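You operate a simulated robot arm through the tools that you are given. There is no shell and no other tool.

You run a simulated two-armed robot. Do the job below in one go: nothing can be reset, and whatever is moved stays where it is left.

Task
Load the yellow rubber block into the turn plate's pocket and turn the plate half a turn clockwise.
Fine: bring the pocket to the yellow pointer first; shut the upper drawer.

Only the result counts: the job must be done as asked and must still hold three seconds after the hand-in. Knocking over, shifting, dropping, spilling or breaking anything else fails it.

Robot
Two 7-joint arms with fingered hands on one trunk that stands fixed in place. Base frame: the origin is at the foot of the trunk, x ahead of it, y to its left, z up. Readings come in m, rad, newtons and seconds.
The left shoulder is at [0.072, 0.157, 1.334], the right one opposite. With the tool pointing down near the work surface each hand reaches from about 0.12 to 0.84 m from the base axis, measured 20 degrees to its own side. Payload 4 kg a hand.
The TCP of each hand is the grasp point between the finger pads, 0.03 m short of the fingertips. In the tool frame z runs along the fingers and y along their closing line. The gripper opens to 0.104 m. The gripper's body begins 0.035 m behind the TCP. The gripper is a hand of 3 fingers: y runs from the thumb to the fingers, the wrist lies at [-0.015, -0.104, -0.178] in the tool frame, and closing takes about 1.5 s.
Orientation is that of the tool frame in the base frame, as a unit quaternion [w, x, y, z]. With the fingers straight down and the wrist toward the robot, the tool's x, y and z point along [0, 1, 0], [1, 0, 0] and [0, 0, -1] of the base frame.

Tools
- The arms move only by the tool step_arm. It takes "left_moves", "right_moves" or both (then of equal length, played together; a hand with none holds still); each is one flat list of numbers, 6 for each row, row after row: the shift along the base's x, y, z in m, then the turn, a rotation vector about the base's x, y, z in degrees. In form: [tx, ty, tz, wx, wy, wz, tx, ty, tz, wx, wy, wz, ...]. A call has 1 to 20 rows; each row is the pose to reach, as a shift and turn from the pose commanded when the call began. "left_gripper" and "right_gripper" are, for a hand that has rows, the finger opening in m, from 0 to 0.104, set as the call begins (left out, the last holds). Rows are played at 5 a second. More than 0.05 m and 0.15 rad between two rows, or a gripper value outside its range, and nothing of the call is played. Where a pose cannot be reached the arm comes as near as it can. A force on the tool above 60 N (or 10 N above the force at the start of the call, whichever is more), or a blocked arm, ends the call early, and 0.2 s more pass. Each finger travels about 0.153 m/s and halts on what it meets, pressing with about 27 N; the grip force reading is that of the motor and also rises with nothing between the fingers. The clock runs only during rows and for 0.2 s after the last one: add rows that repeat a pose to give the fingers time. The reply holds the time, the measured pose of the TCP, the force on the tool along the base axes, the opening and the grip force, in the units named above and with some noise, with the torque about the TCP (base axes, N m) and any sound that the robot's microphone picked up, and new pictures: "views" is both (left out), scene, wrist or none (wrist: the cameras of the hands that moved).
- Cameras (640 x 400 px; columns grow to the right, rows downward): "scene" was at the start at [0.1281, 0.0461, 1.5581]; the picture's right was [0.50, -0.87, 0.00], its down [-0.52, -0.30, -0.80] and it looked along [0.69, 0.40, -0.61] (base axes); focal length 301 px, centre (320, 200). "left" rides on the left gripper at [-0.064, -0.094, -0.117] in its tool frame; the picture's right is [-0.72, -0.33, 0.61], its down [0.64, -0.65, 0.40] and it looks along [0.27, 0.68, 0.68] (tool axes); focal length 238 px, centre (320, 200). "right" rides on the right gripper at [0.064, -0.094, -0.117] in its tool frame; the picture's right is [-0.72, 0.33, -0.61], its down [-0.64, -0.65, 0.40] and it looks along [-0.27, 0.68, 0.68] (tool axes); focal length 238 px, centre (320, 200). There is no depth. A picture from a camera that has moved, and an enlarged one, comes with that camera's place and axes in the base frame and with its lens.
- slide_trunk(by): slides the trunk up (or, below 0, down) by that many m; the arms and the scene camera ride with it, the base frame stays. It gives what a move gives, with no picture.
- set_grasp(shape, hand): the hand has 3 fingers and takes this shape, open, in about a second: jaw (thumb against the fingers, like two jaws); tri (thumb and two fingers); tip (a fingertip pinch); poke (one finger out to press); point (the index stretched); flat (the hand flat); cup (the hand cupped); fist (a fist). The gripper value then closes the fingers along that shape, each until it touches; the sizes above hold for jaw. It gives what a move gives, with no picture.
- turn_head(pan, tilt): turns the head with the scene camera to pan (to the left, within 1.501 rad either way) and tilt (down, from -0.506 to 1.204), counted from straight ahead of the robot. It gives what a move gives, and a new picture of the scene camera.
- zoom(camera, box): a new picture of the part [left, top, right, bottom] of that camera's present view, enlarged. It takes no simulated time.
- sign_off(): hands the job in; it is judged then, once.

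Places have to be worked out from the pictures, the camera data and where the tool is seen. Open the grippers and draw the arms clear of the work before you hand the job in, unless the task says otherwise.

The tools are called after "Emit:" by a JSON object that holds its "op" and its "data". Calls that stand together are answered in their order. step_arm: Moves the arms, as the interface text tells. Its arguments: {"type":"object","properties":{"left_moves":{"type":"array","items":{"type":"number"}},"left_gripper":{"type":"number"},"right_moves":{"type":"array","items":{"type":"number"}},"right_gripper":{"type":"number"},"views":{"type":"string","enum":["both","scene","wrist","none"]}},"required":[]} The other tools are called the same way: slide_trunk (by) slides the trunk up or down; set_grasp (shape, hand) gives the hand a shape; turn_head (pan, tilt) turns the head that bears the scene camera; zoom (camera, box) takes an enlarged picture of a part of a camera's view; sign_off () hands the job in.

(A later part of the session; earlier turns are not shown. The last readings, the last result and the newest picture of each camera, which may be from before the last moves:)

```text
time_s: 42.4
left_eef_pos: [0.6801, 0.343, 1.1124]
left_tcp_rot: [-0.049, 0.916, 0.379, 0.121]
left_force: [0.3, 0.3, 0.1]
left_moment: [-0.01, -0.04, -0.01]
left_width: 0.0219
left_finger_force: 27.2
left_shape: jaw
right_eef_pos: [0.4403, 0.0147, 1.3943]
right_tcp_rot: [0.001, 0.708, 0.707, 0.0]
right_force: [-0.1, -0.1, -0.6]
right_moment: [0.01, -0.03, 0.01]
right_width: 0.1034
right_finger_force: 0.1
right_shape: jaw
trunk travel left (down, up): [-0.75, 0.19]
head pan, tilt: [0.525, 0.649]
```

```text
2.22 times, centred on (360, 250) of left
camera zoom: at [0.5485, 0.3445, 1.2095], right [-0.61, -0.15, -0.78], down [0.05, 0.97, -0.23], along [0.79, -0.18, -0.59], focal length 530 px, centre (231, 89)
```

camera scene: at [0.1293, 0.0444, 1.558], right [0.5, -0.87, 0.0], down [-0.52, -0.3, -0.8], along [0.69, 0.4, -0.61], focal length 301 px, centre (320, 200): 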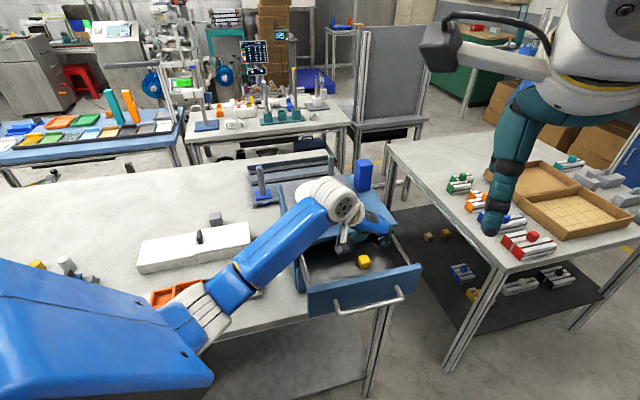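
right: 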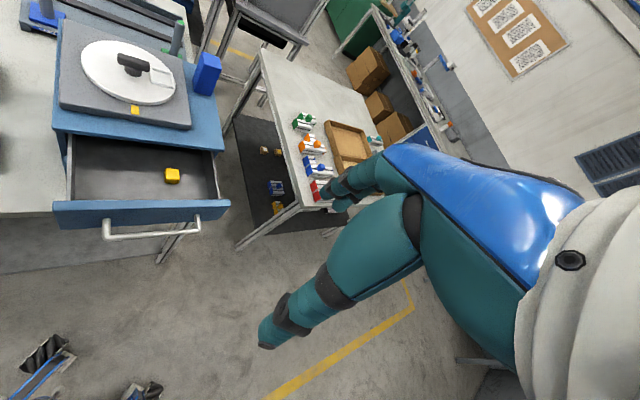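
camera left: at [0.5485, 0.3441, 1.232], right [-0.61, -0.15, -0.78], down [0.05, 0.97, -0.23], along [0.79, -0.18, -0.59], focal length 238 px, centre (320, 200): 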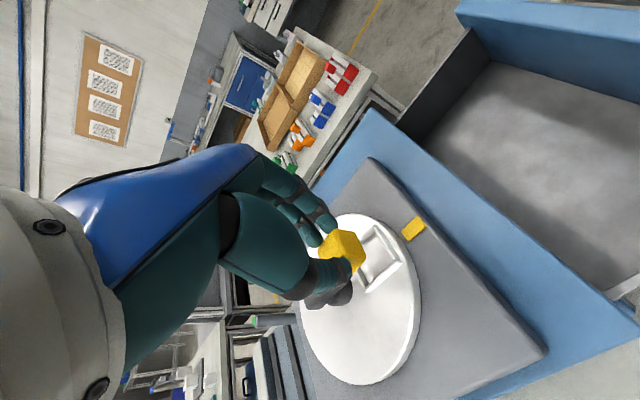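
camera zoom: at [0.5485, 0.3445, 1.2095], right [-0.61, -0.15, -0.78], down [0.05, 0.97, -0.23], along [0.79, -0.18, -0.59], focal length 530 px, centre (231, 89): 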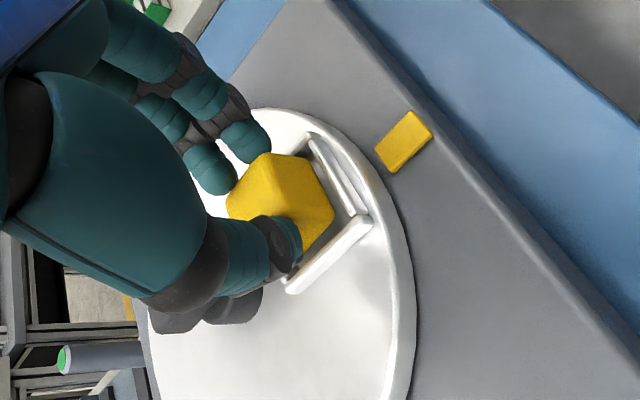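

The block sits inside the rim outline with even gaps and no contact yet. I'll lower a few more millimetres until it touches the pocket floor.

Emit:
{"op": "step_arm", "data": {"left_moves": [0, 0, -0.003, 0, 0, 0, 0, 0, -0.005, 0, 0, 0, 0, 0, -0.005, 0, 0, 0], "views": "none"}}

Emit:
{"op": "zoom", "data": {"camera": "scene", "box": [302, 180, 362, 225]}}

Emit:
{"op": "zoom", "data": {"camera": "right", "box": [100, 40, 180, 105]}}

```text
time_s: 43.2
left_eef_pos: [0.6796, 0.342, 1.1077]
left_tcp_rot: [-0.049, 0.916, 0.38, 0.122]
left_force: [0.4, -0.7, 7.7]
left_moment: [0.05, -0.24, -0.02]
left_width: 0.0226
left_finger_force: 27.0
left_shape: jaw
right_eef_pos: [0.4391, 0.0112, 1.3955]
right_tcp_rot: [-0.001, 0.707, 0.707, 0.0]
right_force: [0.1, 0.3, -0.5]
right_moment: [0.0, -0.01, -0.01]
right_width: 0.1035
right_finger_force: 0.0
right_shape: jaw
trunk travel left (down, up): [-0.75, 0.19]
head pan, tilt: [0.525, 0.649]
```

```text
8.89 times, centred on (332, 202) of scene
camera zoom: at [0.1272, 0.0436, 1.5584], right [0.5, -0.87, 0.0], down [-0.52, -0.3, -0.8], along [0.69, 0.4, -0.61], focal length 2678 px, centre (213, 178)
```

zoom: 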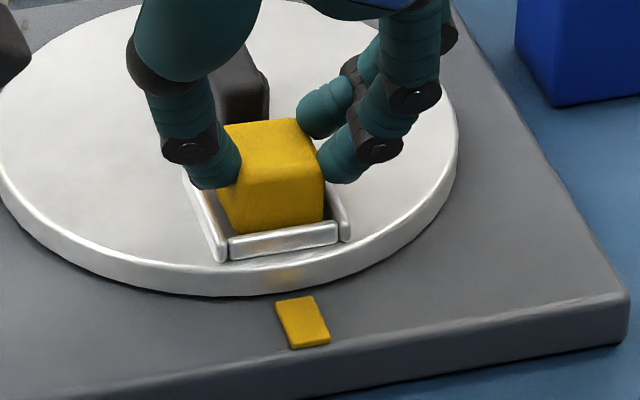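

```text
6.15 times, centred on (140, 72) of right
camera zoom: at [0.3456, 0.0762, 1.5125], right [0.33, -0.72, 0.61], down [-0.65, -0.64, -0.41], along [0.68, -0.27, -0.68], focal length 1467 px, centre (1428, 985)
```

zoom: 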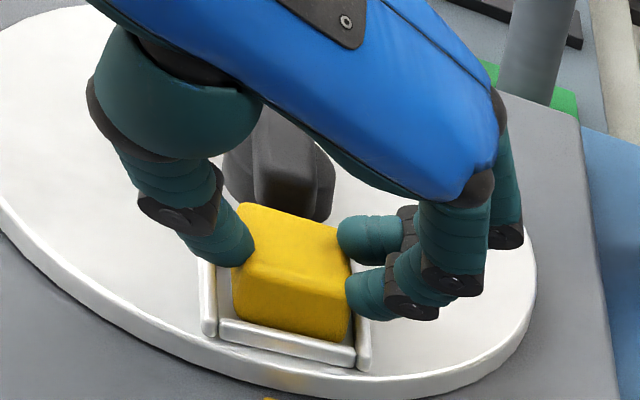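

Vertical force is 7.7 N and the block is seated within the rim. I'll release by opening the fingers.

Emit:
{"op": "step_arm", "data": {"left_moves": [0, 0, 0.001, 0, 0, 0, 0, 0, 0.001, 0, 0, 0, 0, 0, 0.001, 0, 0, 0, 0, 0, 0.001, 0, 0, 0], "left_gripper": 0.06, "views": "none"}}

Emit:
{"op": "zoom", "data": {"camera": "scene", "box": [302, 180, 362, 225]}}

Emit:
{"op": "zoom", "data": {"camera": "right", "box": [100, 40, 180, 105]}}

```text
time_s: 44.2
left_eef_pos: [0.6797, 0.343, 1.1089]
left_tcp_rot: [-0.05, 0.916, 0.38, 0.121]
left_force: [-0.3, -0.2, 1.1]
left_moment: [0.0, -0.01, 0.0]
left_width: 0.0596
left_finger_force: 0.0
left_shape: jaw
right_eef_pos: [0.4407, 0.0118, 1.3945]
right_tcp_rot: [-0.001, 0.707, 0.707, 0.0]
right_force: [-0.6, -0.1, -0.2]
right_moment: [0.01, 0.02, -0.01]
right_width: 0.1035
right_finger_force: 0.1
right_shape: jaw
trunk travel left (down, up): [-0.75, 0.19]
head pan, tilt: [0.525, 0.649]
```

```text
8.89 times, centred on (332, 202) of scene
camera zoom: at [0.1287, 0.0449, 1.5581], right [0.5, -0.87, 0.0], down [-0.52, -0.3, -0.8], along [0.69, 0.4, -0.61], focal length 2678 px, centre (213, 178)
```

zoom: 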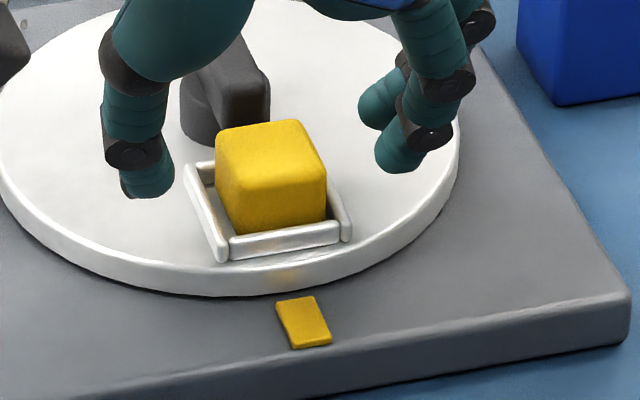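

```text
6.15 times, centred on (140, 72) of right
camera zoom: at [0.3465, 0.0769, 1.5122], right [0.33, -0.72, 0.61], down [-0.65, -0.64, -0.4], along [0.68, -0.27, -0.68], focal length 1467 px, centre (1428, 985)
```

zoom: 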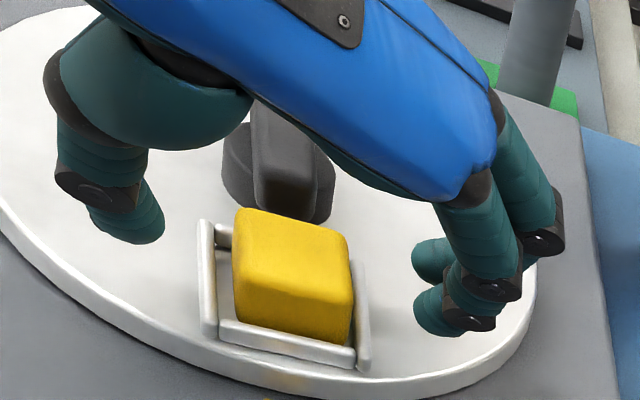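

The block sits in the pocket and the fingers are clear. I'll lift straight up, remove the tilt, then switch to the poke shape for the clockwise half turn.

Emit:
{"op": "step_arm", "data": {"left_moves": [0, 0, 0.02, 0, 0, 0, 0, 0, 0.05, 0, 0, 0, 0, 0, 0.08, 0, 0, 0, 0, 0, 0.1, 0, 0, 0, 0.01, 0.01, 0.1, -3.5, 3.5, 0, 0.025, 0.025, 0.1, -7.1, 7.1, 0, 0.04, 0.041, 0.1, -10.6, 10.6, 0], "views": "none"}}

Emit:
{"op": "set_grasp", "data": {"hand": "left", "shape": "poke"}}

Emit:
{"op": "step_arm", "data": {"left_moves": [0, 0, 0, 0, 0, 7.5, 0, 0, 0, 0, 0, 15, 0, 0, 0, 0, 0, 22.5, 0, 0, 0, 0, 0, 30, 0, 0, 0, 0, 0, 37.5, 0, 0, 0, 0, 0, 45, 0, 0, 0, 0, 0, 45], "views": "both"}}

Emit:
{"op": "zoom", "data": {"camera": "left", "box": [260, 140, 540, 380]}}

Emit:
{"op": "zoom", "data": {"camera": "scene", "box": [270, 130, 390, 230]}}

```text
time_s: 45.8
left_eef_pos: [0.7219, 0.3829, 1.2083]
left_tcp_rot: [0.0, 0.924, 0.383, -0.001]
left_force: [0.2, -0.3, -0.5]
left_moment: [-0.02, 0.04, -0.02]
left_width: 0.0595
left_finger_force: 0.1
left_shape: jaw
right_eef_pos: [0.443, 0.0126, 1.3951]
right_tcp_rot: [-0.001, 0.707, 0.707, -0.001]
right_force: [-1.4, -0.2, 0.5]
right_moment: [-0.02, -0.04, -0.02]
right_width: 0.1036
right_finger_force: 0.0
right_shape: jaw
trunk travel left (down, up): [-0.75, 0.19]
head pan, tilt: [0.525, 0.649]
```

```text
time_s: 46.7
left_eef_pos: [0.7207, 0.3837, 1.2074]
left_tcp_rot: [-0.001, 0.924, 0.382, 0.0]
left_force: [-0.2, 0.9, -0.1]
left_moment: [0.01, 0.0, -0.01]
left_width: 0.0
left_finger_force: 0.0
left_shape: poke
right_eef_pos: [0.4407, 0.0128, 1.3956]
right_tcp_rot: [0.0, 0.707, 0.707, 0.0]
right_force: [0.2, -0.1, -0.9]
right_moment: [0.0, -0.01, -0.01]
right_width: 0.1035
right_finger_force: 0.1
right_shape: jaw
trunk travel left (down, up): [-0.75, 0.19]
head pan, tilt: [0.525, 0.649]
```

```text
time_s: 48.3
left_eef_pos: [0.7203, 0.3841, 1.2082]
left_tcp_rot: [0.0, 0.706, 0.708, -0.001]
left_force: [0.4, -0.1, -0.4]
left_moment: [0.0, -0.01, -0.01]
left_width: 0.0003
left_finger_force: 0.0
left_shape: poke
right_eef_pos: [0.4401, 0.0134, 1.3954]
right_tcp_rot: [0.0, 0.707, 0.707, 0.0]
right_force: [0.9, -0.9, 0.2]
right_moment: [0.01, 0.01, 0.01]
right_width: 0.1037
right_finger_force: 0.1
right_shape: jaw
trunk travel left (down, up): [-0.75, 0.19]
head pan, tilt: [0.525, 0.649]
camera scene: at [0.1297, 0.0451, 1.558], right [0.5, -0.87, 0.0], down [-0.53, -0.3, -0.79], along [0.69, 0.4, -0.61], focal length 301 px, centre (320, 200)
camera left: at [0.6263, 0.32, 1.326], right [-0.32, -0.72, -0.61], down [-0.65, 0.64, -0.4], along [0.68, 0.27, -0.68], focal length 238 px, centre (320, 200)
```

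scene: 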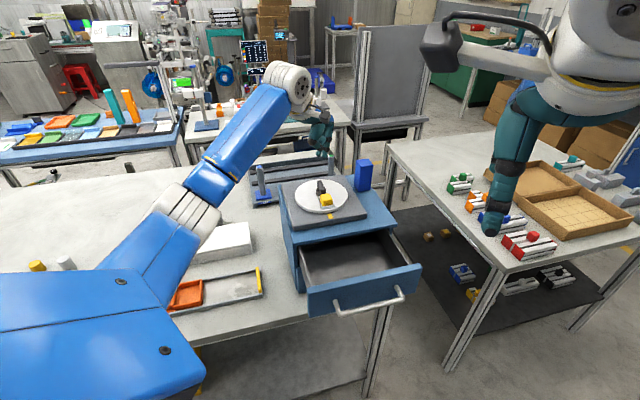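
left: 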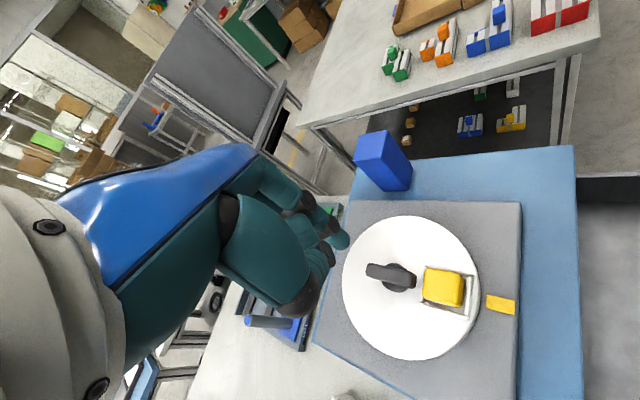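

```text
1.67 times, centred on (400, 260) of left
camera zoom: at [0.6263, 0.32, 1.326], right [-0.32, -0.72, -0.61], down [-0.65, 0.64, -0.4], along [0.68, 0.27, -0.68], focal length 397 px, centre (187, 100)
```

zoom: 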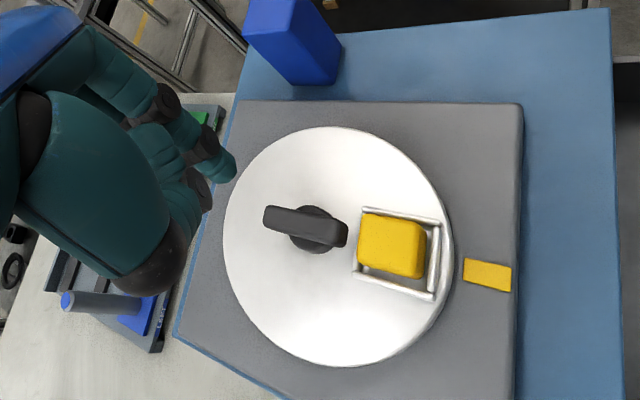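

```text
4.00 times, centred on (330, 180) of scene
camera zoom: at [0.1297, 0.0451, 1.558], right [0.5, -0.87, 0.0], down [-0.53, -0.3, -0.79], along [0.69, 0.4, -0.61], focal length 1205 px, centre (280, 280)
```

zoom: 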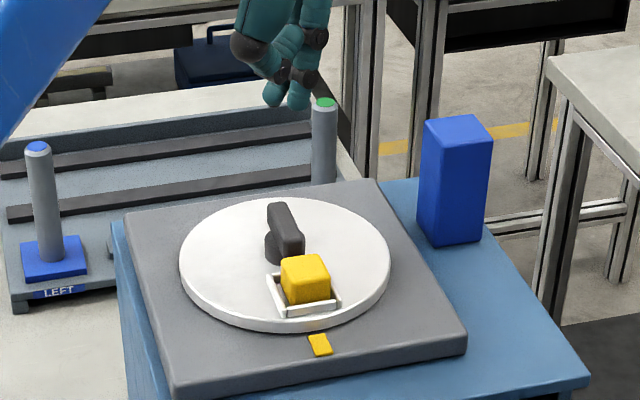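

The block is loaded and the pocket is still at the pointer. Now the clockwise half turn: I'll come down on the trailing side of the bar's far end and orbit it clockwise, staying clear of the block.

Emit:
{"op": "step_arm", "data": {"left_moves": [-0.0228, 0.0428, 0, 0, 0, 0, -0.0228, 0.0428, -0.04, 0, 0, 0, -0.0228, 0.0428, -0.08, 0, 0, 0, -0.0228, 0.0428, -0.109, 0, 0, 0, -0.0079, 0.0279, -0.109, 0, 0, 0, -0.0035, 0.0293, -0.109, 0, 0, 0, 0.0014, 0.0297, -0.109, 0, 0, 0, 0.0065, 0.029, -0.109, 0, 0, 0, 0.0116, 0.0272, -0.109, 0, 0, 0, 0.0142, 0.0244, -0.109, 0, 0, 0, 0.0174, 0.021, -0.109, 0, 0, 0, 0.0207, 0.0166, -0.109, 0, 0, 0, 0.0228, 0.0114, -0.109, 0, 0, 0], "views": "both"}}

Emit:
{"op": "zoom", "data": {"camera": "left", "box": [260, 140, 540, 380]}}

Emit:
{"op": "zoom", "data": {"camera": "scene", "box": [270, 130, 390, 230]}}

```text
time_s: 51.1
left_eef_pos: [0.7435, 0.3945, 1.0982]
left_tcp_rot: [0.0, 0.707, 0.708, 0.0]
left_force: [0.4, 1.0, -0.1]
left_moment: [0.02, 0.02, 0.0]
left_width: 0.0
left_finger_force: 0.1
left_shape: poke
right_eef_pos: [0.4403, 0.0135, 1.3961]
right_tcp_rot: [-0.001, 0.707, 0.707, 0.0]
right_force: [-0.8, 0.2, -0.2]
right_moment: [0.02, 0.0, -0.03]
right_width: 0.1035
right_finger_force: 0.0
right_shape: jaw
trunk travel left (down, up): [-0.75, 0.19]
head pan, tilt: [0.525, 0.649]
camera scene: at [0.1298, 0.0453, 1.5579], right [0.5, -0.87, 0.0], down [-0.53, -0.3, -0.79], along [0.69, 0.4, -0.61], focal length 301 px, centre (320, 200)
camera left: at [0.6488, 0.3307, 1.217], right [-0.33, -0.72, -0.61], down [-0.65, 0.64, -0.4], along [0.68, 0.27, -0.68], focal length 238 px, centre (320, 200)
```

scene: 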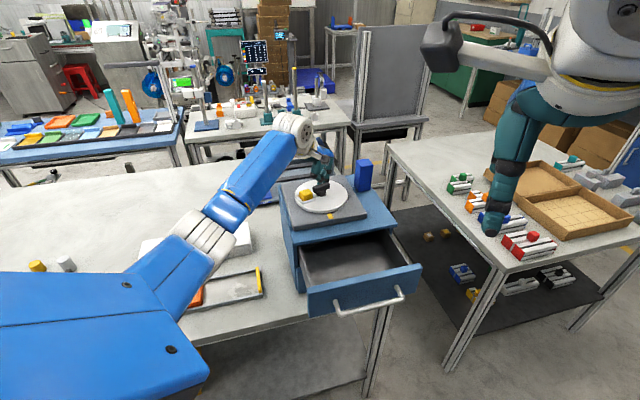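
left: 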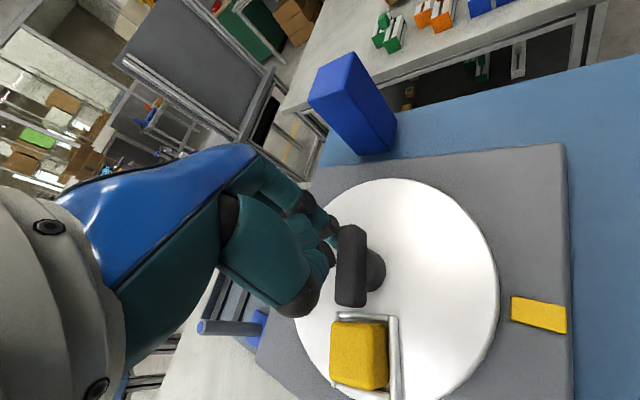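

```text
1.67 times, centred on (400, 260) of left
camera zoom: at [0.6488, 0.3307, 1.217], right [-0.33, -0.72, -0.61], down [-0.65, 0.64, -0.4], along [0.68, 0.27, -0.68], focal length 397 px, centre (187, 100)
```

zoom: 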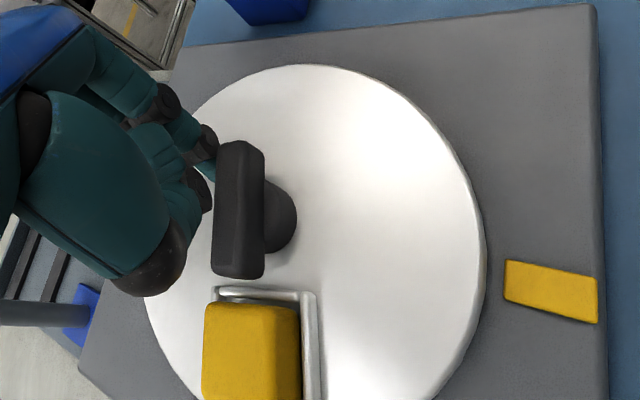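

```text
4.00 times, centred on (330, 180) of scene
camera zoom: at [0.1298, 0.0453, 1.5579], right [0.5, -0.87, 0.0], down [-0.53, -0.3, -0.79], along [0.69, 0.4, -0.61], focal length 1205 px, centre (280, 280)
```

zoom: 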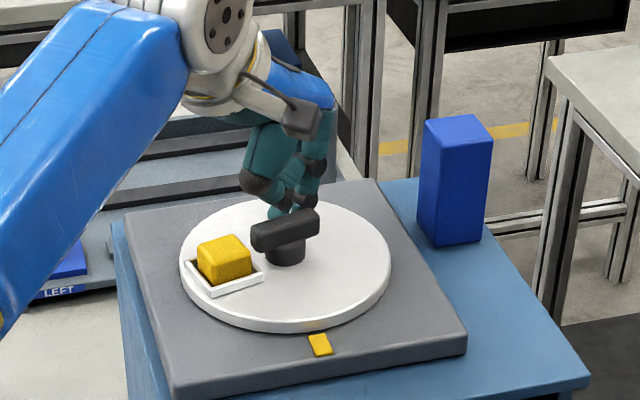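

It turns clockwise freely with about 1 N and the block rides along. I'll continue the orbit to nearly the full half turn, then back off and lift to measure.

Emit:
{"op": "step_arm", "data": {"left_moves": [0.001, -0.0054, 0, 0, 0, 0, 0.0007, -0.0109, 0, 0, 0, 0, -0.0009, -0.0162, 0, 0, 0, 0, -0.0035, -0.0209, 0, 0, 0, 0, -0.007, -0.0248, 0, 0, 0, 0, -0.0094, -0.0278, 0, 0, 0, 0, -0.0107, -0.0309, 0, 0, 0, 0, -0.0131, -0.0349, 0, 0, 0, 0, -0.0166, -0.0384, 0, 0, 0, 0, -0.0189, -0.0403, 0, 0, 0, 0, -0.0209, -0.0413, 0, 0, 0, 0, -0.0209, -0.0413, 0, 0, 0, 0, -0.012, -0.05, 0, 0, 0, 0, -0.012, -0.05, 0.04, 0, 0, 0, -0.012, -0.05, 0.08, 0, 0, 0, -0.03, -0.05, 0.11, 0, 0, 0, -0.05, -0.03, 0.11, 0, 0, 0], "views": "both"}}

Emit:
{"op": "zoom", "data": {"camera": "left", "box": [300, 140, 540, 340]}}

Emit:
{"op": "zoom", "data": {"camera": "scene", "box": [270, 150, 390, 230]}}

```text
time_s: 54.7
left_eef_pos: [0.6927, 0.3668, 1.2102]
left_tcp_rot: [0.001, 0.708, 0.707, 0.0]
left_force: [-0.4, 0.1, -0.2]
left_moment: [-0.01, -0.03, 0.02]
left_width: 0.0001
left_finger_force: 0.1
left_shape: poke
right_eef_pos: [0.4399, 0.0149, 1.3949]
right_tcp_rot: [0.001, 0.707, 0.707, 0.0]
right_force: [0.3, 0.3, -0.3]
right_moment: [-0.02, -0.03, 0.0]
right_width: 0.1036
right_finger_force: 0.0
right_shape: jaw
trunk travel left (down, up): [-0.75, 0.19]
head pan, tilt: [0.525, 0.649]
camera scene: at [0.1283, 0.0465, 1.5581], right [0.5, -0.87, 0.0], down [-0.52, -0.3, -0.8], along [0.69, 0.4, -0.61], focal length 301 px, centre (320, 200)
camera left: at [0.5982, 0.3028, 1.3277], right [-0.33, -0.72, -0.61], down [-0.65, 0.64, -0.41], along [0.68, 0.27, -0.68], focal length 238 px, centre (320, 200)
```

scene: 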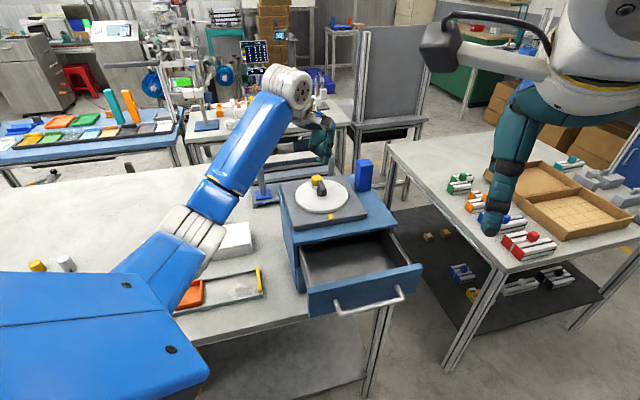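
left: 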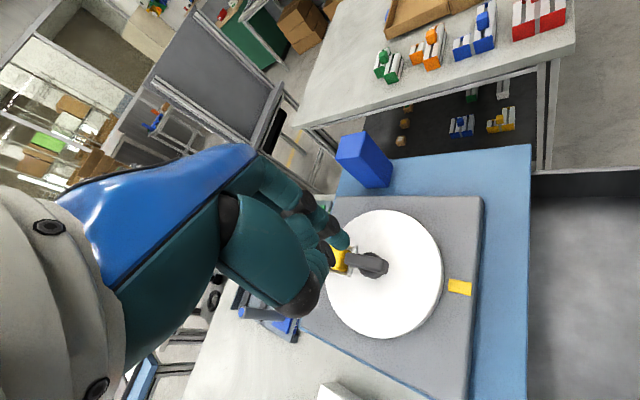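

```text
2.00 times, centred on (420, 240) of left
camera zoom: at [0.5982, 0.3028, 1.3277], right [-0.33, -0.72, -0.61], down [-0.65, 0.64, -0.41], along [0.68, 0.27, -0.68], focal length 477 px, centre (120, 120)
```

zoom: 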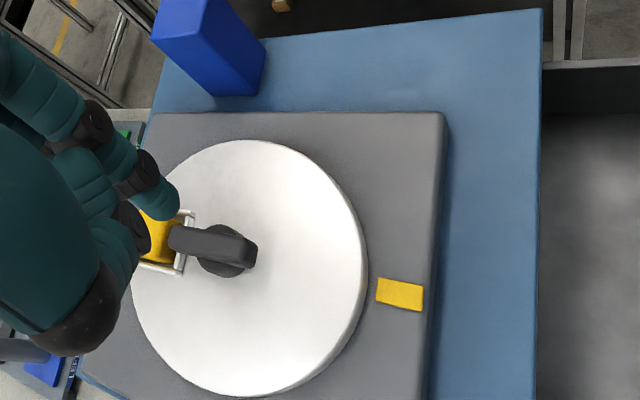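

```text
5.00 times, centred on (330, 190) of scene
camera zoom: at [0.1283, 0.0465, 1.5581], right [0.5, -0.87, 0.0], down [-0.52, -0.3, -0.8], along [0.69, 0.4, -0.61], focal length 1507 px, centre (270, 250)
```

zoom: 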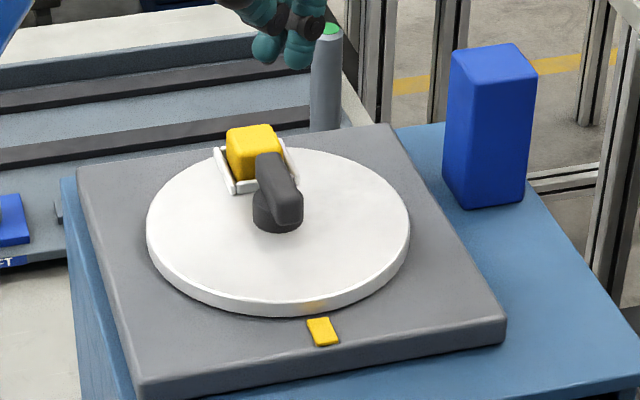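

By the bar and pocket, the pocket now sits at about 45°, opposite the pointer, so the half turn is done. Next is the drawer: I'll move the right arm out of the way and bring the left hand round in front of the drawer handle.

Emit:
{"op": "step_arm", "data": {"left_moves": [-0.0274, -0.0332, -0.0048, 0, 0, -5.6, -0.0548, -0.0663, -0.0095, 0, 0, -11.2, -0.0822, -0.0995, -0.0143, 0, 0, -16.9, -0.1097, -0.1327, -0.019, 0, 0, -22.5, -0.1371, -0.1658, -0.0238, 0, 0, -28.1, -0.1645, -0.199, -0.0285, 0, 0, -33.7, -0.1919, -0.2321, -0.0333, 0, 0, -39.4, -0.2193, -0.2653, -0.038, 0, 0, -45, -0.2193, -0.2653, -0.038, 0, 0, -45], "right_moves": [0, -0.025, 0, 0, 0, 0, 0, -0.05, 0, 0, 0, 0, 0, -0.075, 0, 0, 0, 0, 0, -0.1, 0, 0, 0, 0, 0, -0.125, 0, 0, 0, 0, 0, -0.15, 0, 0, 0, 0, 0, -0.17, 0, 0, 0, 0, 0, -0.17, 0, 0, 0, 0, 0, -0.17, 0, 0, 0, 0], "views": "both"}}

Emit:
{"op": "zoom", "data": {"camera": "scene", "box": [270, 150, 366, 230]}}

Emit:
{"op": "zoom", "data": {"camera": "right", "box": [0, 0, 320, 240]}}

```text
time_s: 56.7
left_eef_pos: [0.4743, 0.0988, 1.1718]
left_tcp_rot: [0.001, 0.924, 0.382, 0.0]
left_force: [0.1, 0.2, 0.7]
left_moment: [-0.01, -0.01, 0.0]
left_width: 0.0
left_finger_force: 0.1
left_shape: poke
right_eef_pos: [0.4404, -0.1568, 1.3948]
right_tcp_rot: [0.0, 0.707, 0.707, 0.001]
right_force: [0.1, -0.1, -0.3]
right_moment: [-0.01, -0.02, 0.0]
right_width: 0.1035
right_finger_force: 0.0
right_shape: jaw
trunk travel left (down, up): [-0.75, 0.19]
head pan, tilt: [0.525, 0.649]
camera scene: at [0.129, 0.044, 1.558], right [0.5, -0.87, 0.0], down [-0.52, -0.3, -0.8], along [0.69, 0.4, -0.61], focal length 301 px, centre (320, 200)
camera right: at [0.3474, -0.0933, 1.5119], right [0.33, -0.72, 0.61], down [-0.65, -0.64, -0.4], along [0.68, -0.27, -0.68], focal length 238 px, centre (320, 200)
camera left: at [0.362, 0.1208, 1.2898], right [-0.74, -0.28, -0.61], down [-0.01, 0.91, -0.4], along [0.67, -0.29, -0.68], focal length 238 px, centre (320, 200)
```

scene: 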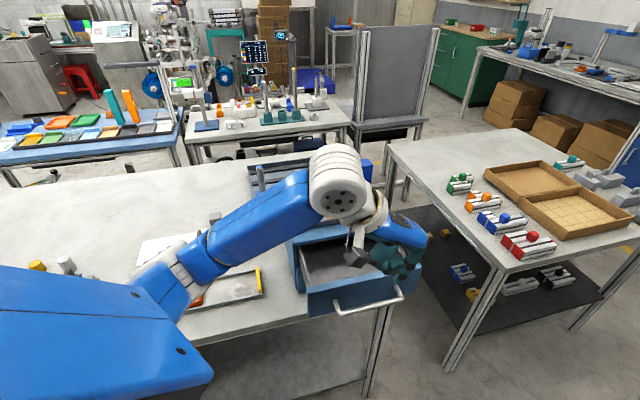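
right: 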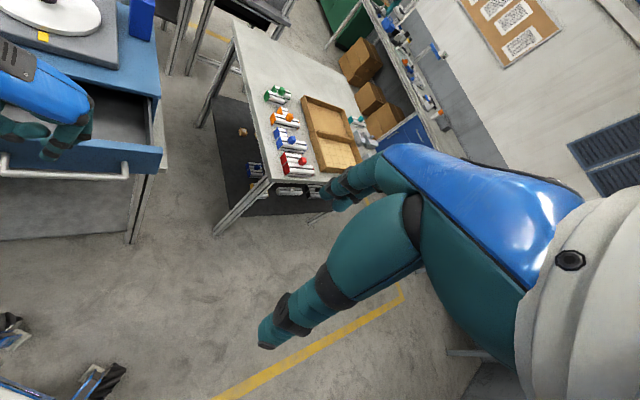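
left: 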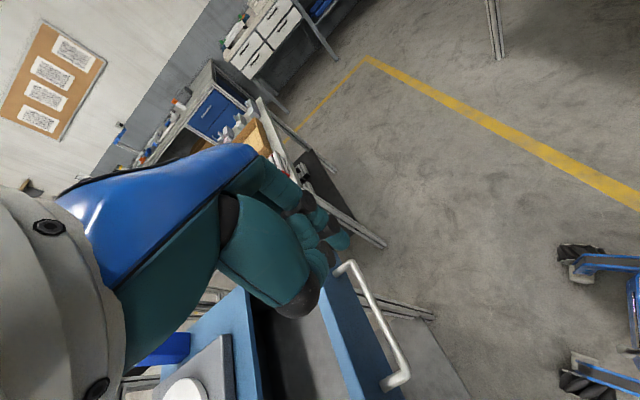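

```text
5.00 times, centred on (318, 190) of scene
camera zoom: at [0.129, 0.044, 1.558], right [0.5, -0.87, 0.0], down [-0.52, -0.3, -0.8], along [0.69, 0.4, -0.61], focal length 1507 px, centre (330, 250)
```

zoom: 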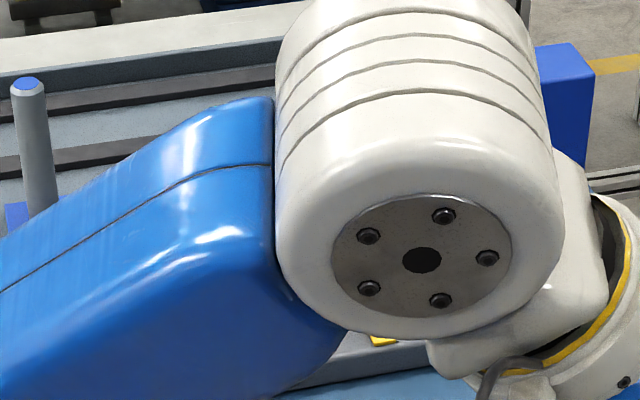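

```text
1.67 times, centred on (160, 120) of right
camera zoom: at [0.3474, -0.0933, 1.5119], right [0.33, -0.72, 0.61], down [-0.65, -0.64, -0.4], along [0.68, -0.27, -0.68], focal length 397 px, centre (587, 333)
```

zoom: 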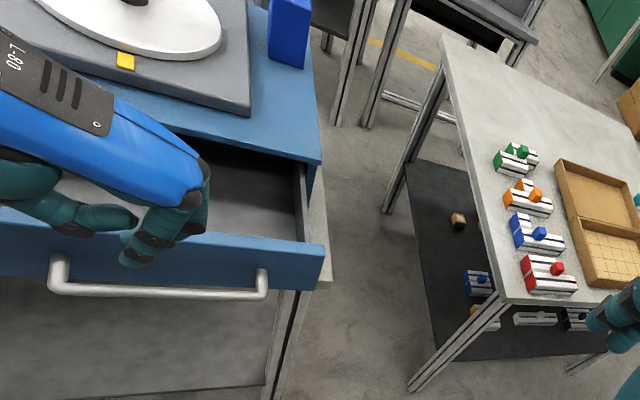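

The left hand is in front of the handle but high. I'll zoom in to pin down the handle's height before lowering.

Emit:
{"op": "zoom", "data": {"camera": "left", "box": [260, 220, 480, 400]}}

Emit:
{"op": "zoom", "data": {"camera": "right", "box": [0, 80, 180, 200]}}

Emit:
{"op": "zoom", "data": {"camera": "scene", "box": [290, 220, 430, 330]}}

```text
2.22 times, centred on (370, 310) of left
camera zoom: at [0.362, 0.1208, 1.2898], right [-0.74, -0.28, -0.61], down [-0.01, 0.91, -0.4], along [0.67, -0.29, -0.68], focal length 530 px, centre (209, -44)
```

zoom: 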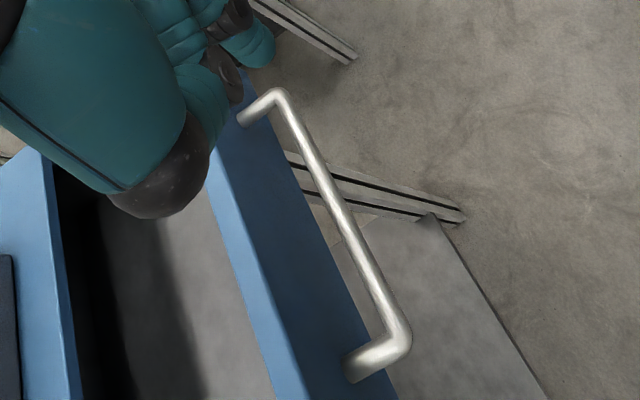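

```text
3.33 times, centred on (90, 140) of right
camera zoom: at [0.3474, -0.0933, 1.5119], right [0.33, -0.72, 0.61], down [-0.65, -0.64, -0.4], along [0.68, -0.27, -0.68], focal length 794 px, centre (1087, 400)
```

zoom: 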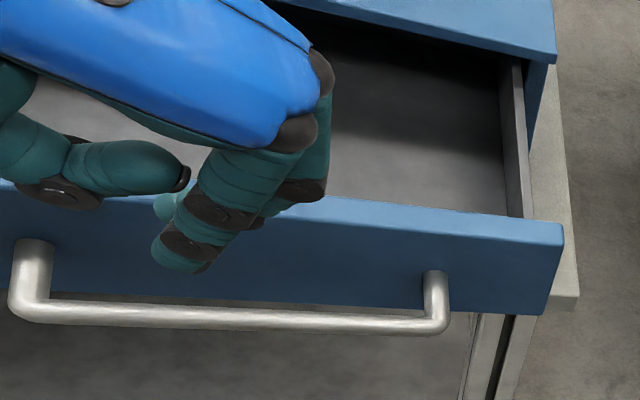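

```text
3.64 times, centred on (360, 275) of scene
camera zoom: at [0.129, 0.044, 1.558], right [0.5, -0.87, 0.0], down [-0.52, -0.3, -0.8], along [0.69, 0.4, -0.61], focal length 1096 px, centre (174, -73)
```

zoom: 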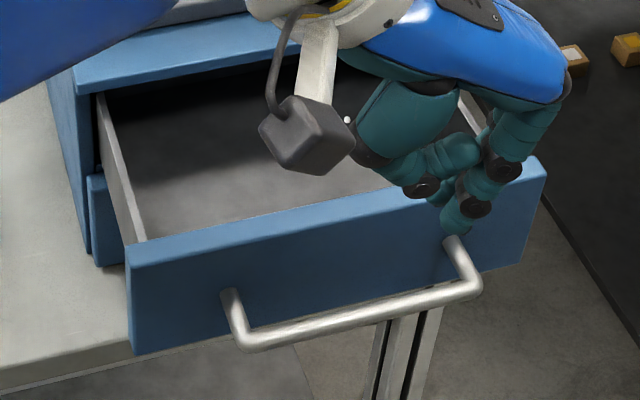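

The handle bar sits at z ≈ 0.975 with its middle near (0.517, 0.138). I'll lower the fingertips in front of it, about 3 cm clear.

Emit:
{"op": "step_arm", "data": {"left_moves": [0, 0, -0.04, 0, 0, 0, 0, 0, -0.08, 0, 0, 0, 0, 0, -0.12, 0, 0, 0, 0, 0, -0.16, 0, 0, 0, 0, 0, -0.186, 0, 0, 0, 0.014, 0.014, -0.186, 0, 0, 0], "views": "both"}}

Emit:
{"op": "zoom", "data": {"camera": "right", "box": [0, 40, 240, 200]}}

Emit:
{"op": "zoom", "data": {"camera": "scene", "box": [290, 200, 450, 330]}}

```text
time_s: 58.1
left_eef_pos: [0.4876, 0.1123, 0.9836]
left_tcp_rot: [0.0, 0.924, 0.383, 0.0]
left_force: [-1.0, 0.4, 0.4]
left_moment: [0.0, 0.01, 0.02]
left_width: 0.0
left_finger_force: 0.1
left_shape: poke
right_eef_pos: [0.4409, -0.157, 1.3954]
right_tcp_rot: [-0.001, 0.708, 0.706, 0.0]
right_force: [0.2, -0.1, -0.1]
right_moment: [-0.03, 0.02, -0.01]
right_width: 0.1036
right_finger_force: 0.0
right_shape: jaw
trunk travel left (down, up): [-0.75, 0.19]
head pan, tilt: [0.525, 0.649]
camera scene: at [0.1292, 0.0436, 1.558], right [0.5, -0.87, 0.0], down [-0.52, -0.3, -0.8], along [0.69, 0.4, -0.61], focal length 301 px, centre (320, 200)
camera left: at [0.3755, 0.1342, 1.1022], right [-0.74, -0.28, -0.61], down [-0.01, 0.91, -0.4], along [0.67, -0.29, -0.68], focal length 238 px, centre (320, 200)
```

scene: 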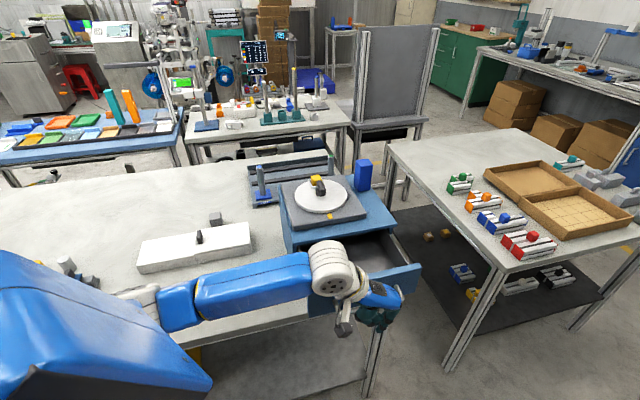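
left: 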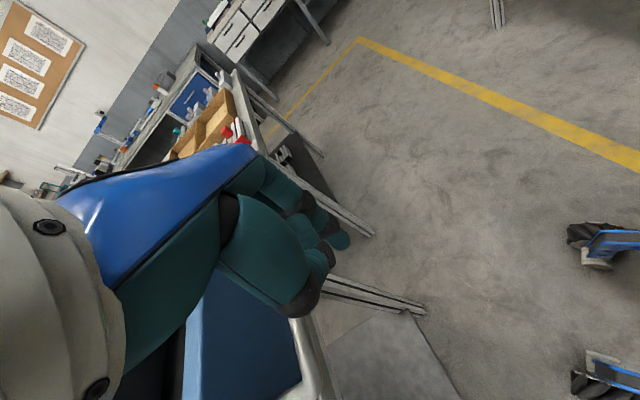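

```text
2.50 times, centred on (120, 120) of right
camera zoom: at [0.3478, -0.0935, 1.5118], right [0.33, -0.72, 0.61], down [-0.65, -0.64, -0.4], along [0.68, -0.27, -0.68], focal length 596 px, centre (820, 400)
```

zoom: 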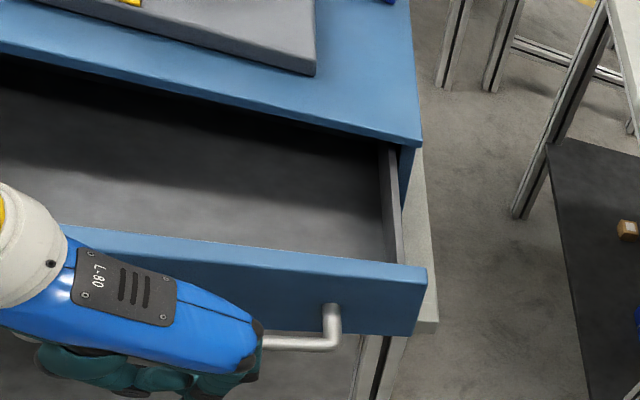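

```text
3.08 times, centred on (370, 265) of scene
camera zoom: at [0.1292, 0.0436, 1.558], right [0.5, -0.87, 0.0], down [-0.52, -0.3, -0.8], along [0.69, 0.4, -0.61], focal length 927 px, centre (166, 0)
```

zoom: 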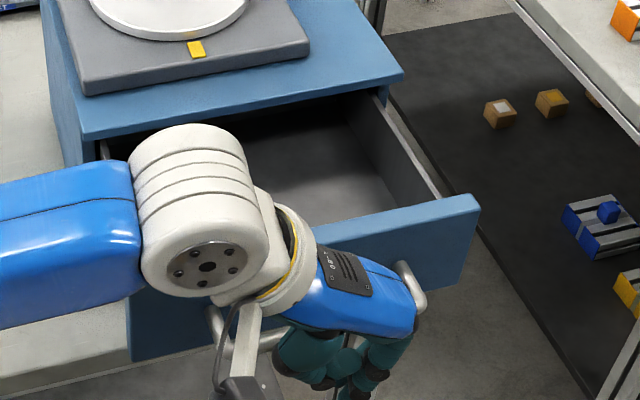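

The fingertips are just in front of the handle. I'll push along the drawer's closing direction (+45°) in 1 cm steps, watching the force.

Emit:
{"op": "step_arm", "data": {"left_moves": [0.0071, 0.0071, 0, 0, 0, 0, 0.0141, 0.0141, 0, 0, 0, 0, 0.0212, 0.0212, 0, 0, 0, 0, 0.0283, 0.0283, 0, 0, 0, 0, 0.0354, 0.0354, 0, 0, 0, 0, 0.0424, 0.0424, 0, 0, 0, 0, 0.0495, 0.0495, 0, 0, 0, 0, 0.0566, 0.0566, 0, 0, 0, 0, 0.0636, 0.0636, 0, 0, 0, 0, 0.0707, 0.0707, 0, 0, 0, 0], "views": "both"}}

Emit:
{"op": "zoom", "data": {"camera": "scene", "box": [270, 160, 430, 320]}}

Emit:
{"op": "zoom", "data": {"camera": "right", "box": [0, 0, 240, 200]}}

```text
time_s: 60.3
left_eef_pos: [0.5584, 0.1837, 0.9854]
left_tcp_rot: [0.001, 0.924, 0.383, -0.001]
left_force: [-0.6, -0.9, 0.0]
left_moment: [-0.03, 0.04, -0.03]
left_width: 0.0
left_finger_force: 0.0
left_shape: poke
right_eef_pos: [0.4423, -0.1586, 1.3951]
right_tcp_rot: [-0.001, 0.707, 0.707, 0.0]
right_force: [-0.1, 0.2, 0.4]
right_moment: [0.01, -0.02, 0.0]
right_width: 0.1037
right_finger_force: 0.2
right_shape: jaw
trunk travel left (down, up): [-0.75, 0.19]
head pan, tilt: [0.525, 0.649]
camera scene: at [0.1288, 0.0434, 1.5581], right [0.5, -0.87, 0.0], down [-0.52, -0.3, -0.8], along [0.69, 0.4, -0.61], focal length 301 px, centre (320, 200)
camera left: at [0.4463, 0.2052, 1.1032], right [-0.74, -0.28, -0.61], down [-0.01, 0.91, -0.4], along [0.67, -0.29, -0.68], focal length 238 px, centre (320, 200)
```

scene: 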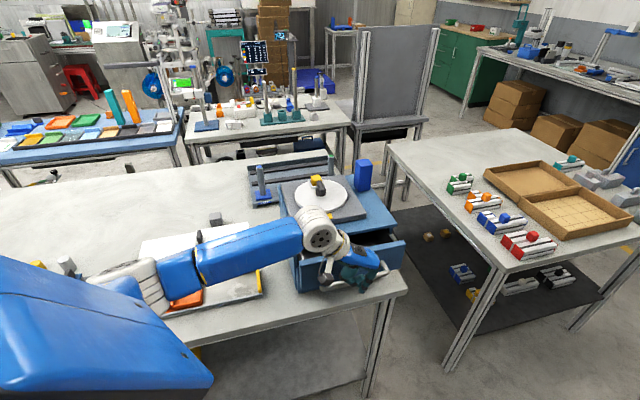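
left: 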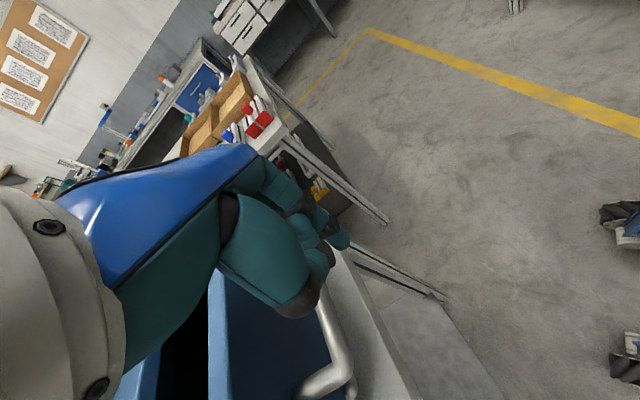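

```text
2.50 times, centred on (350, 240) of scene
camera zoom: at [0.1288, 0.0434, 1.5581], right [0.5, -0.87, 0.0], down [-0.52, -0.3, -0.8], along [0.69, 0.4, -0.61], focal length 753 px, centre (245, 100)
```

zoom: 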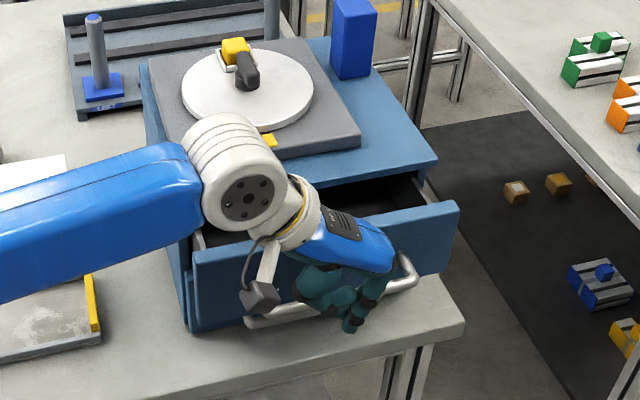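

```text
2.00 times, centred on (120, 100) of right
camera zoom: at [0.3472, -0.0938, 1.5119], right [0.33, -0.72, 0.61], down [-0.65, -0.64, -0.4], along [0.68, -0.27, -0.68], focal length 477 px, centre (720, 400)
```

zoom: 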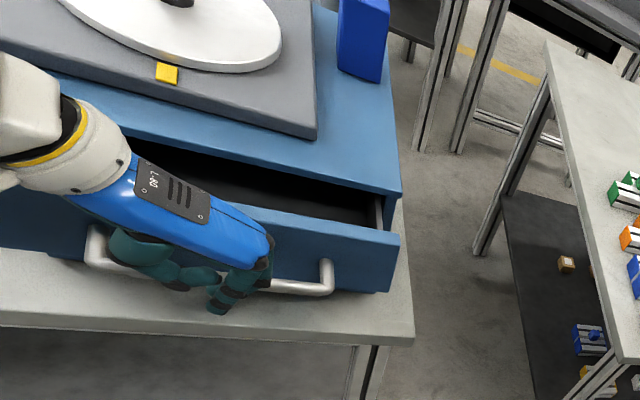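

The drawer slides with only about 1 N and has a few centimetres left. I'll keep pushing in smaller steps until the force rises at the stop.

Emit:
{"op": "step_arm", "data": {"left_moves": [0.005, 0.005, 0, 0, 0, 0, 0.01, 0.01, 0, 0, 0, 0, 0.015, 0.015, 0, 0, 0, 0, 0.02, 0.02, 0, 0, 0, 0, 0.025, 0.025, 0, 0, 0, 0], "views": "none"}}

Emit:
{"op": "zoom", "data": {"camera": "scene", "box": [270, 160, 430, 320]}}

Emit:
{"op": "zoom", "data": {"camera": "right", "box": [0, 0, 240, 200]}}

```text
time_s: 61.5
left_eef_pos: [0.5828, 0.2085, 0.9853]
left_tcp_rot: [-0.001, 0.924, 0.382, 0.0]
left_force: [-1.9, -0.4, -0.6]
left_moment: [-0.02, 0.01, 0.0]
left_width: 0.0001
left_finger_force: 0.1
left_shape: poke
right_eef_pos: [0.441, -0.1584, 1.395]
right_tcp_rot: [-0.001, 0.707, 0.707, 0.001]
right_force: [0.8, -0.9, -0.1]
right_moment: [0.02, -0.02, -0.02]
right_width: 0.1036
right_finger_force: 0.1
right_shape: jaw
trunk travel left (down, up): [-0.75, 0.19]
head pan, tilt: [0.525, 0.649]
```

```text
2.50 times, centred on (350, 240) of scene
camera zoom: at [0.1289, 0.0435, 1.5581], right [0.5, -0.87, 0.0], down [-0.52, -0.3, -0.8], along [0.69, 0.4, -0.61], focal length 753 px, centre (245, 100)
```

zoom: 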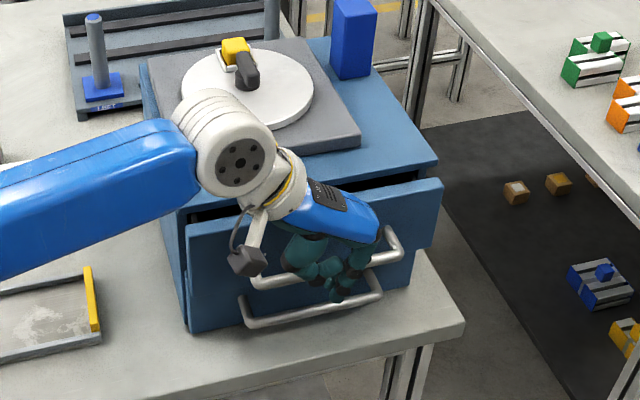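

```text
2.00 times, centred on (120, 100) of right
camera zoom: at [0.3472, -0.0937, 1.5119], right [0.33, -0.72, 0.61], down [-0.65, -0.64, -0.4], along [0.68, -0.27, -0.68], focal length 477 px, centre (720, 400)
```

zoom: 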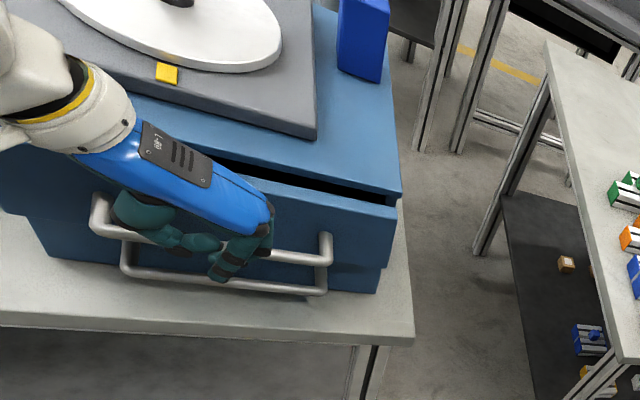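

About 2 cm of gap remains, and the lower drawer's handle sits below the fingertips, clear of them. I'll push on in small steps.

Emit:
{"op": "step_arm", "data": {"left_moves": [0.004, 0.004, 0, 0, 0, 0, 0.008, 0.008, 0, 0, 0, 0, 0.012, 0.012, 0, 0, 0, 0, 0.016, 0.016, 0, 0, 0, 0], "views": "none"}}

Emit:
{"op": "zoom", "data": {"camera": "scene", "box": [270, 160, 430, 320]}}

Emit:
{"op": "zoom", "data": {"camera": "right", "box": [0, 0, 240, 200]}}

```text
time_s: 62.5
left_eef_pos: [0.5991, 0.2249, 0.9857]
left_tcp_rot: [0.0, 0.923, 0.384, -0.001]
left_force: [-0.2, 0.4, 0.1]
left_moment: [-0.02, 0.03, 0.0]
left_width: 0.0001
left_finger_force: 0.0
left_shape: poke
right_eef_pos: [0.4413, -0.1573, 1.3953]
right_tcp_rot: [0.0, 0.707, 0.707, 0.001]
right_force: [-0.4, 0.3, 0.3]
right_moment: [-0.04, -0.03, 0.03]
right_width: 0.1036
right_finger_force: 0.1
right_shape: jaw
trunk travel left (down, up): [-0.75, 0.19]
head pan, tilt: [0.525, 0.649]
```

```text
2.50 times, centred on (350, 240) of scene
camera zoom: at [0.1292, 0.0438, 1.558], right [0.5, -0.87, 0.0], down [-0.52, -0.3, -0.8], along [0.69, 0.4, -0.61], focal length 753 px, centre (245, 100)
```

zoom: 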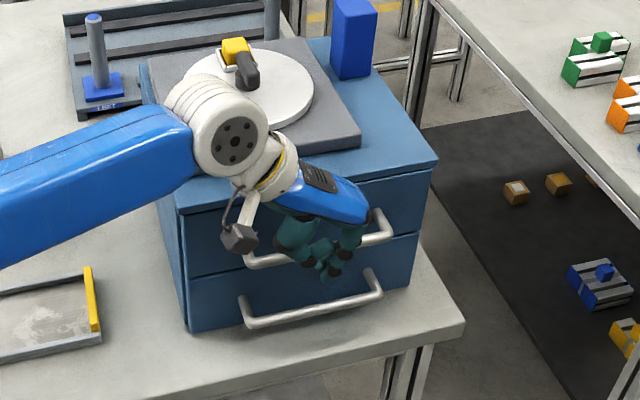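

```text
2.00 times, centred on (120, 100) of right
camera zoom: at [0.3474, -0.0933, 1.5119], right [0.33, -0.72, 0.61], down [-0.65, -0.64, -0.4], along [0.68, -0.27, -0.68], focal length 477 px, centre (720, 400)
```

zoom: 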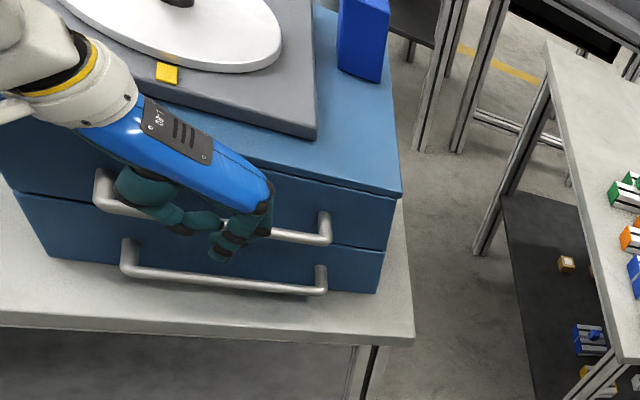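

The drawer front now looks flush with the lower one, but I feel no stop force yet. I'll nudge a few millimetres more to confirm it is fully home.

Emit:
{"op": "step_arm", "data": {"left_moves": [0.002, 0.002, 0, 0, 0, 0, 0.004, 0.004, 0, 0, 0, 0, 0.006, 0.006, 0, 0, 0, 0, 0.008, 0.008, 0, 0, 0, 0], "views": "none"}}

Emit:
{"op": "zoom", "data": {"camera": "right", "box": [0, 0, 240, 200]}}

```text
time_s: 63.5
left_eef_pos: [0.6041, 0.229, 0.9861]
left_tcp_rot: [0.0, 0.924, 0.382, -0.001]
left_force: [-11.8, -7.6, -2.6]
left_moment: [-0.12, 0.25, -0.11]
left_width: 0.0002
left_finger_force: 0.1
left_shape: poke
right_eef_pos: [0.4378, -0.1613, 1.3948]
right_tcp_rot: [-0.001, 0.707, 0.707, 0.001]
right_force: [-0.3, -1.0, -0.2]
right_moment: [0.0, -0.02, 0.0]
right_width: 0.1034
right_finger_force: 0.1
right_shape: jaw
trunk travel left (down, up): [-0.75, 0.19]
head pan, tilt: [0.525, 0.649]
```

```text
2.00 times, centred on (120, 100) of right
camera zoom: at [0.3442, -0.0976, 1.5123], right [0.33, -0.72, 0.61], down [-0.65, -0.64, -0.41], along [0.68, -0.27, -0.68], focal length 477 px, centre (720, 400)
```

zoom: 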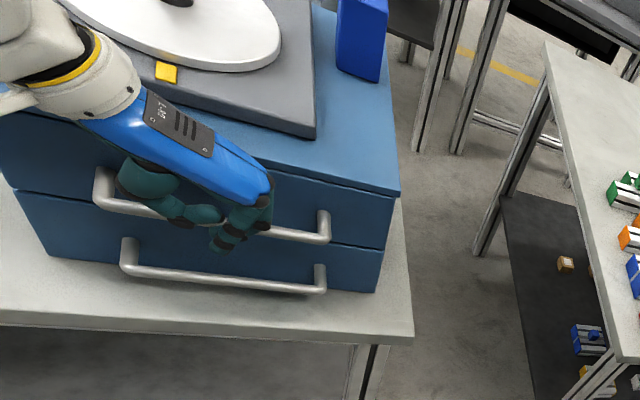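

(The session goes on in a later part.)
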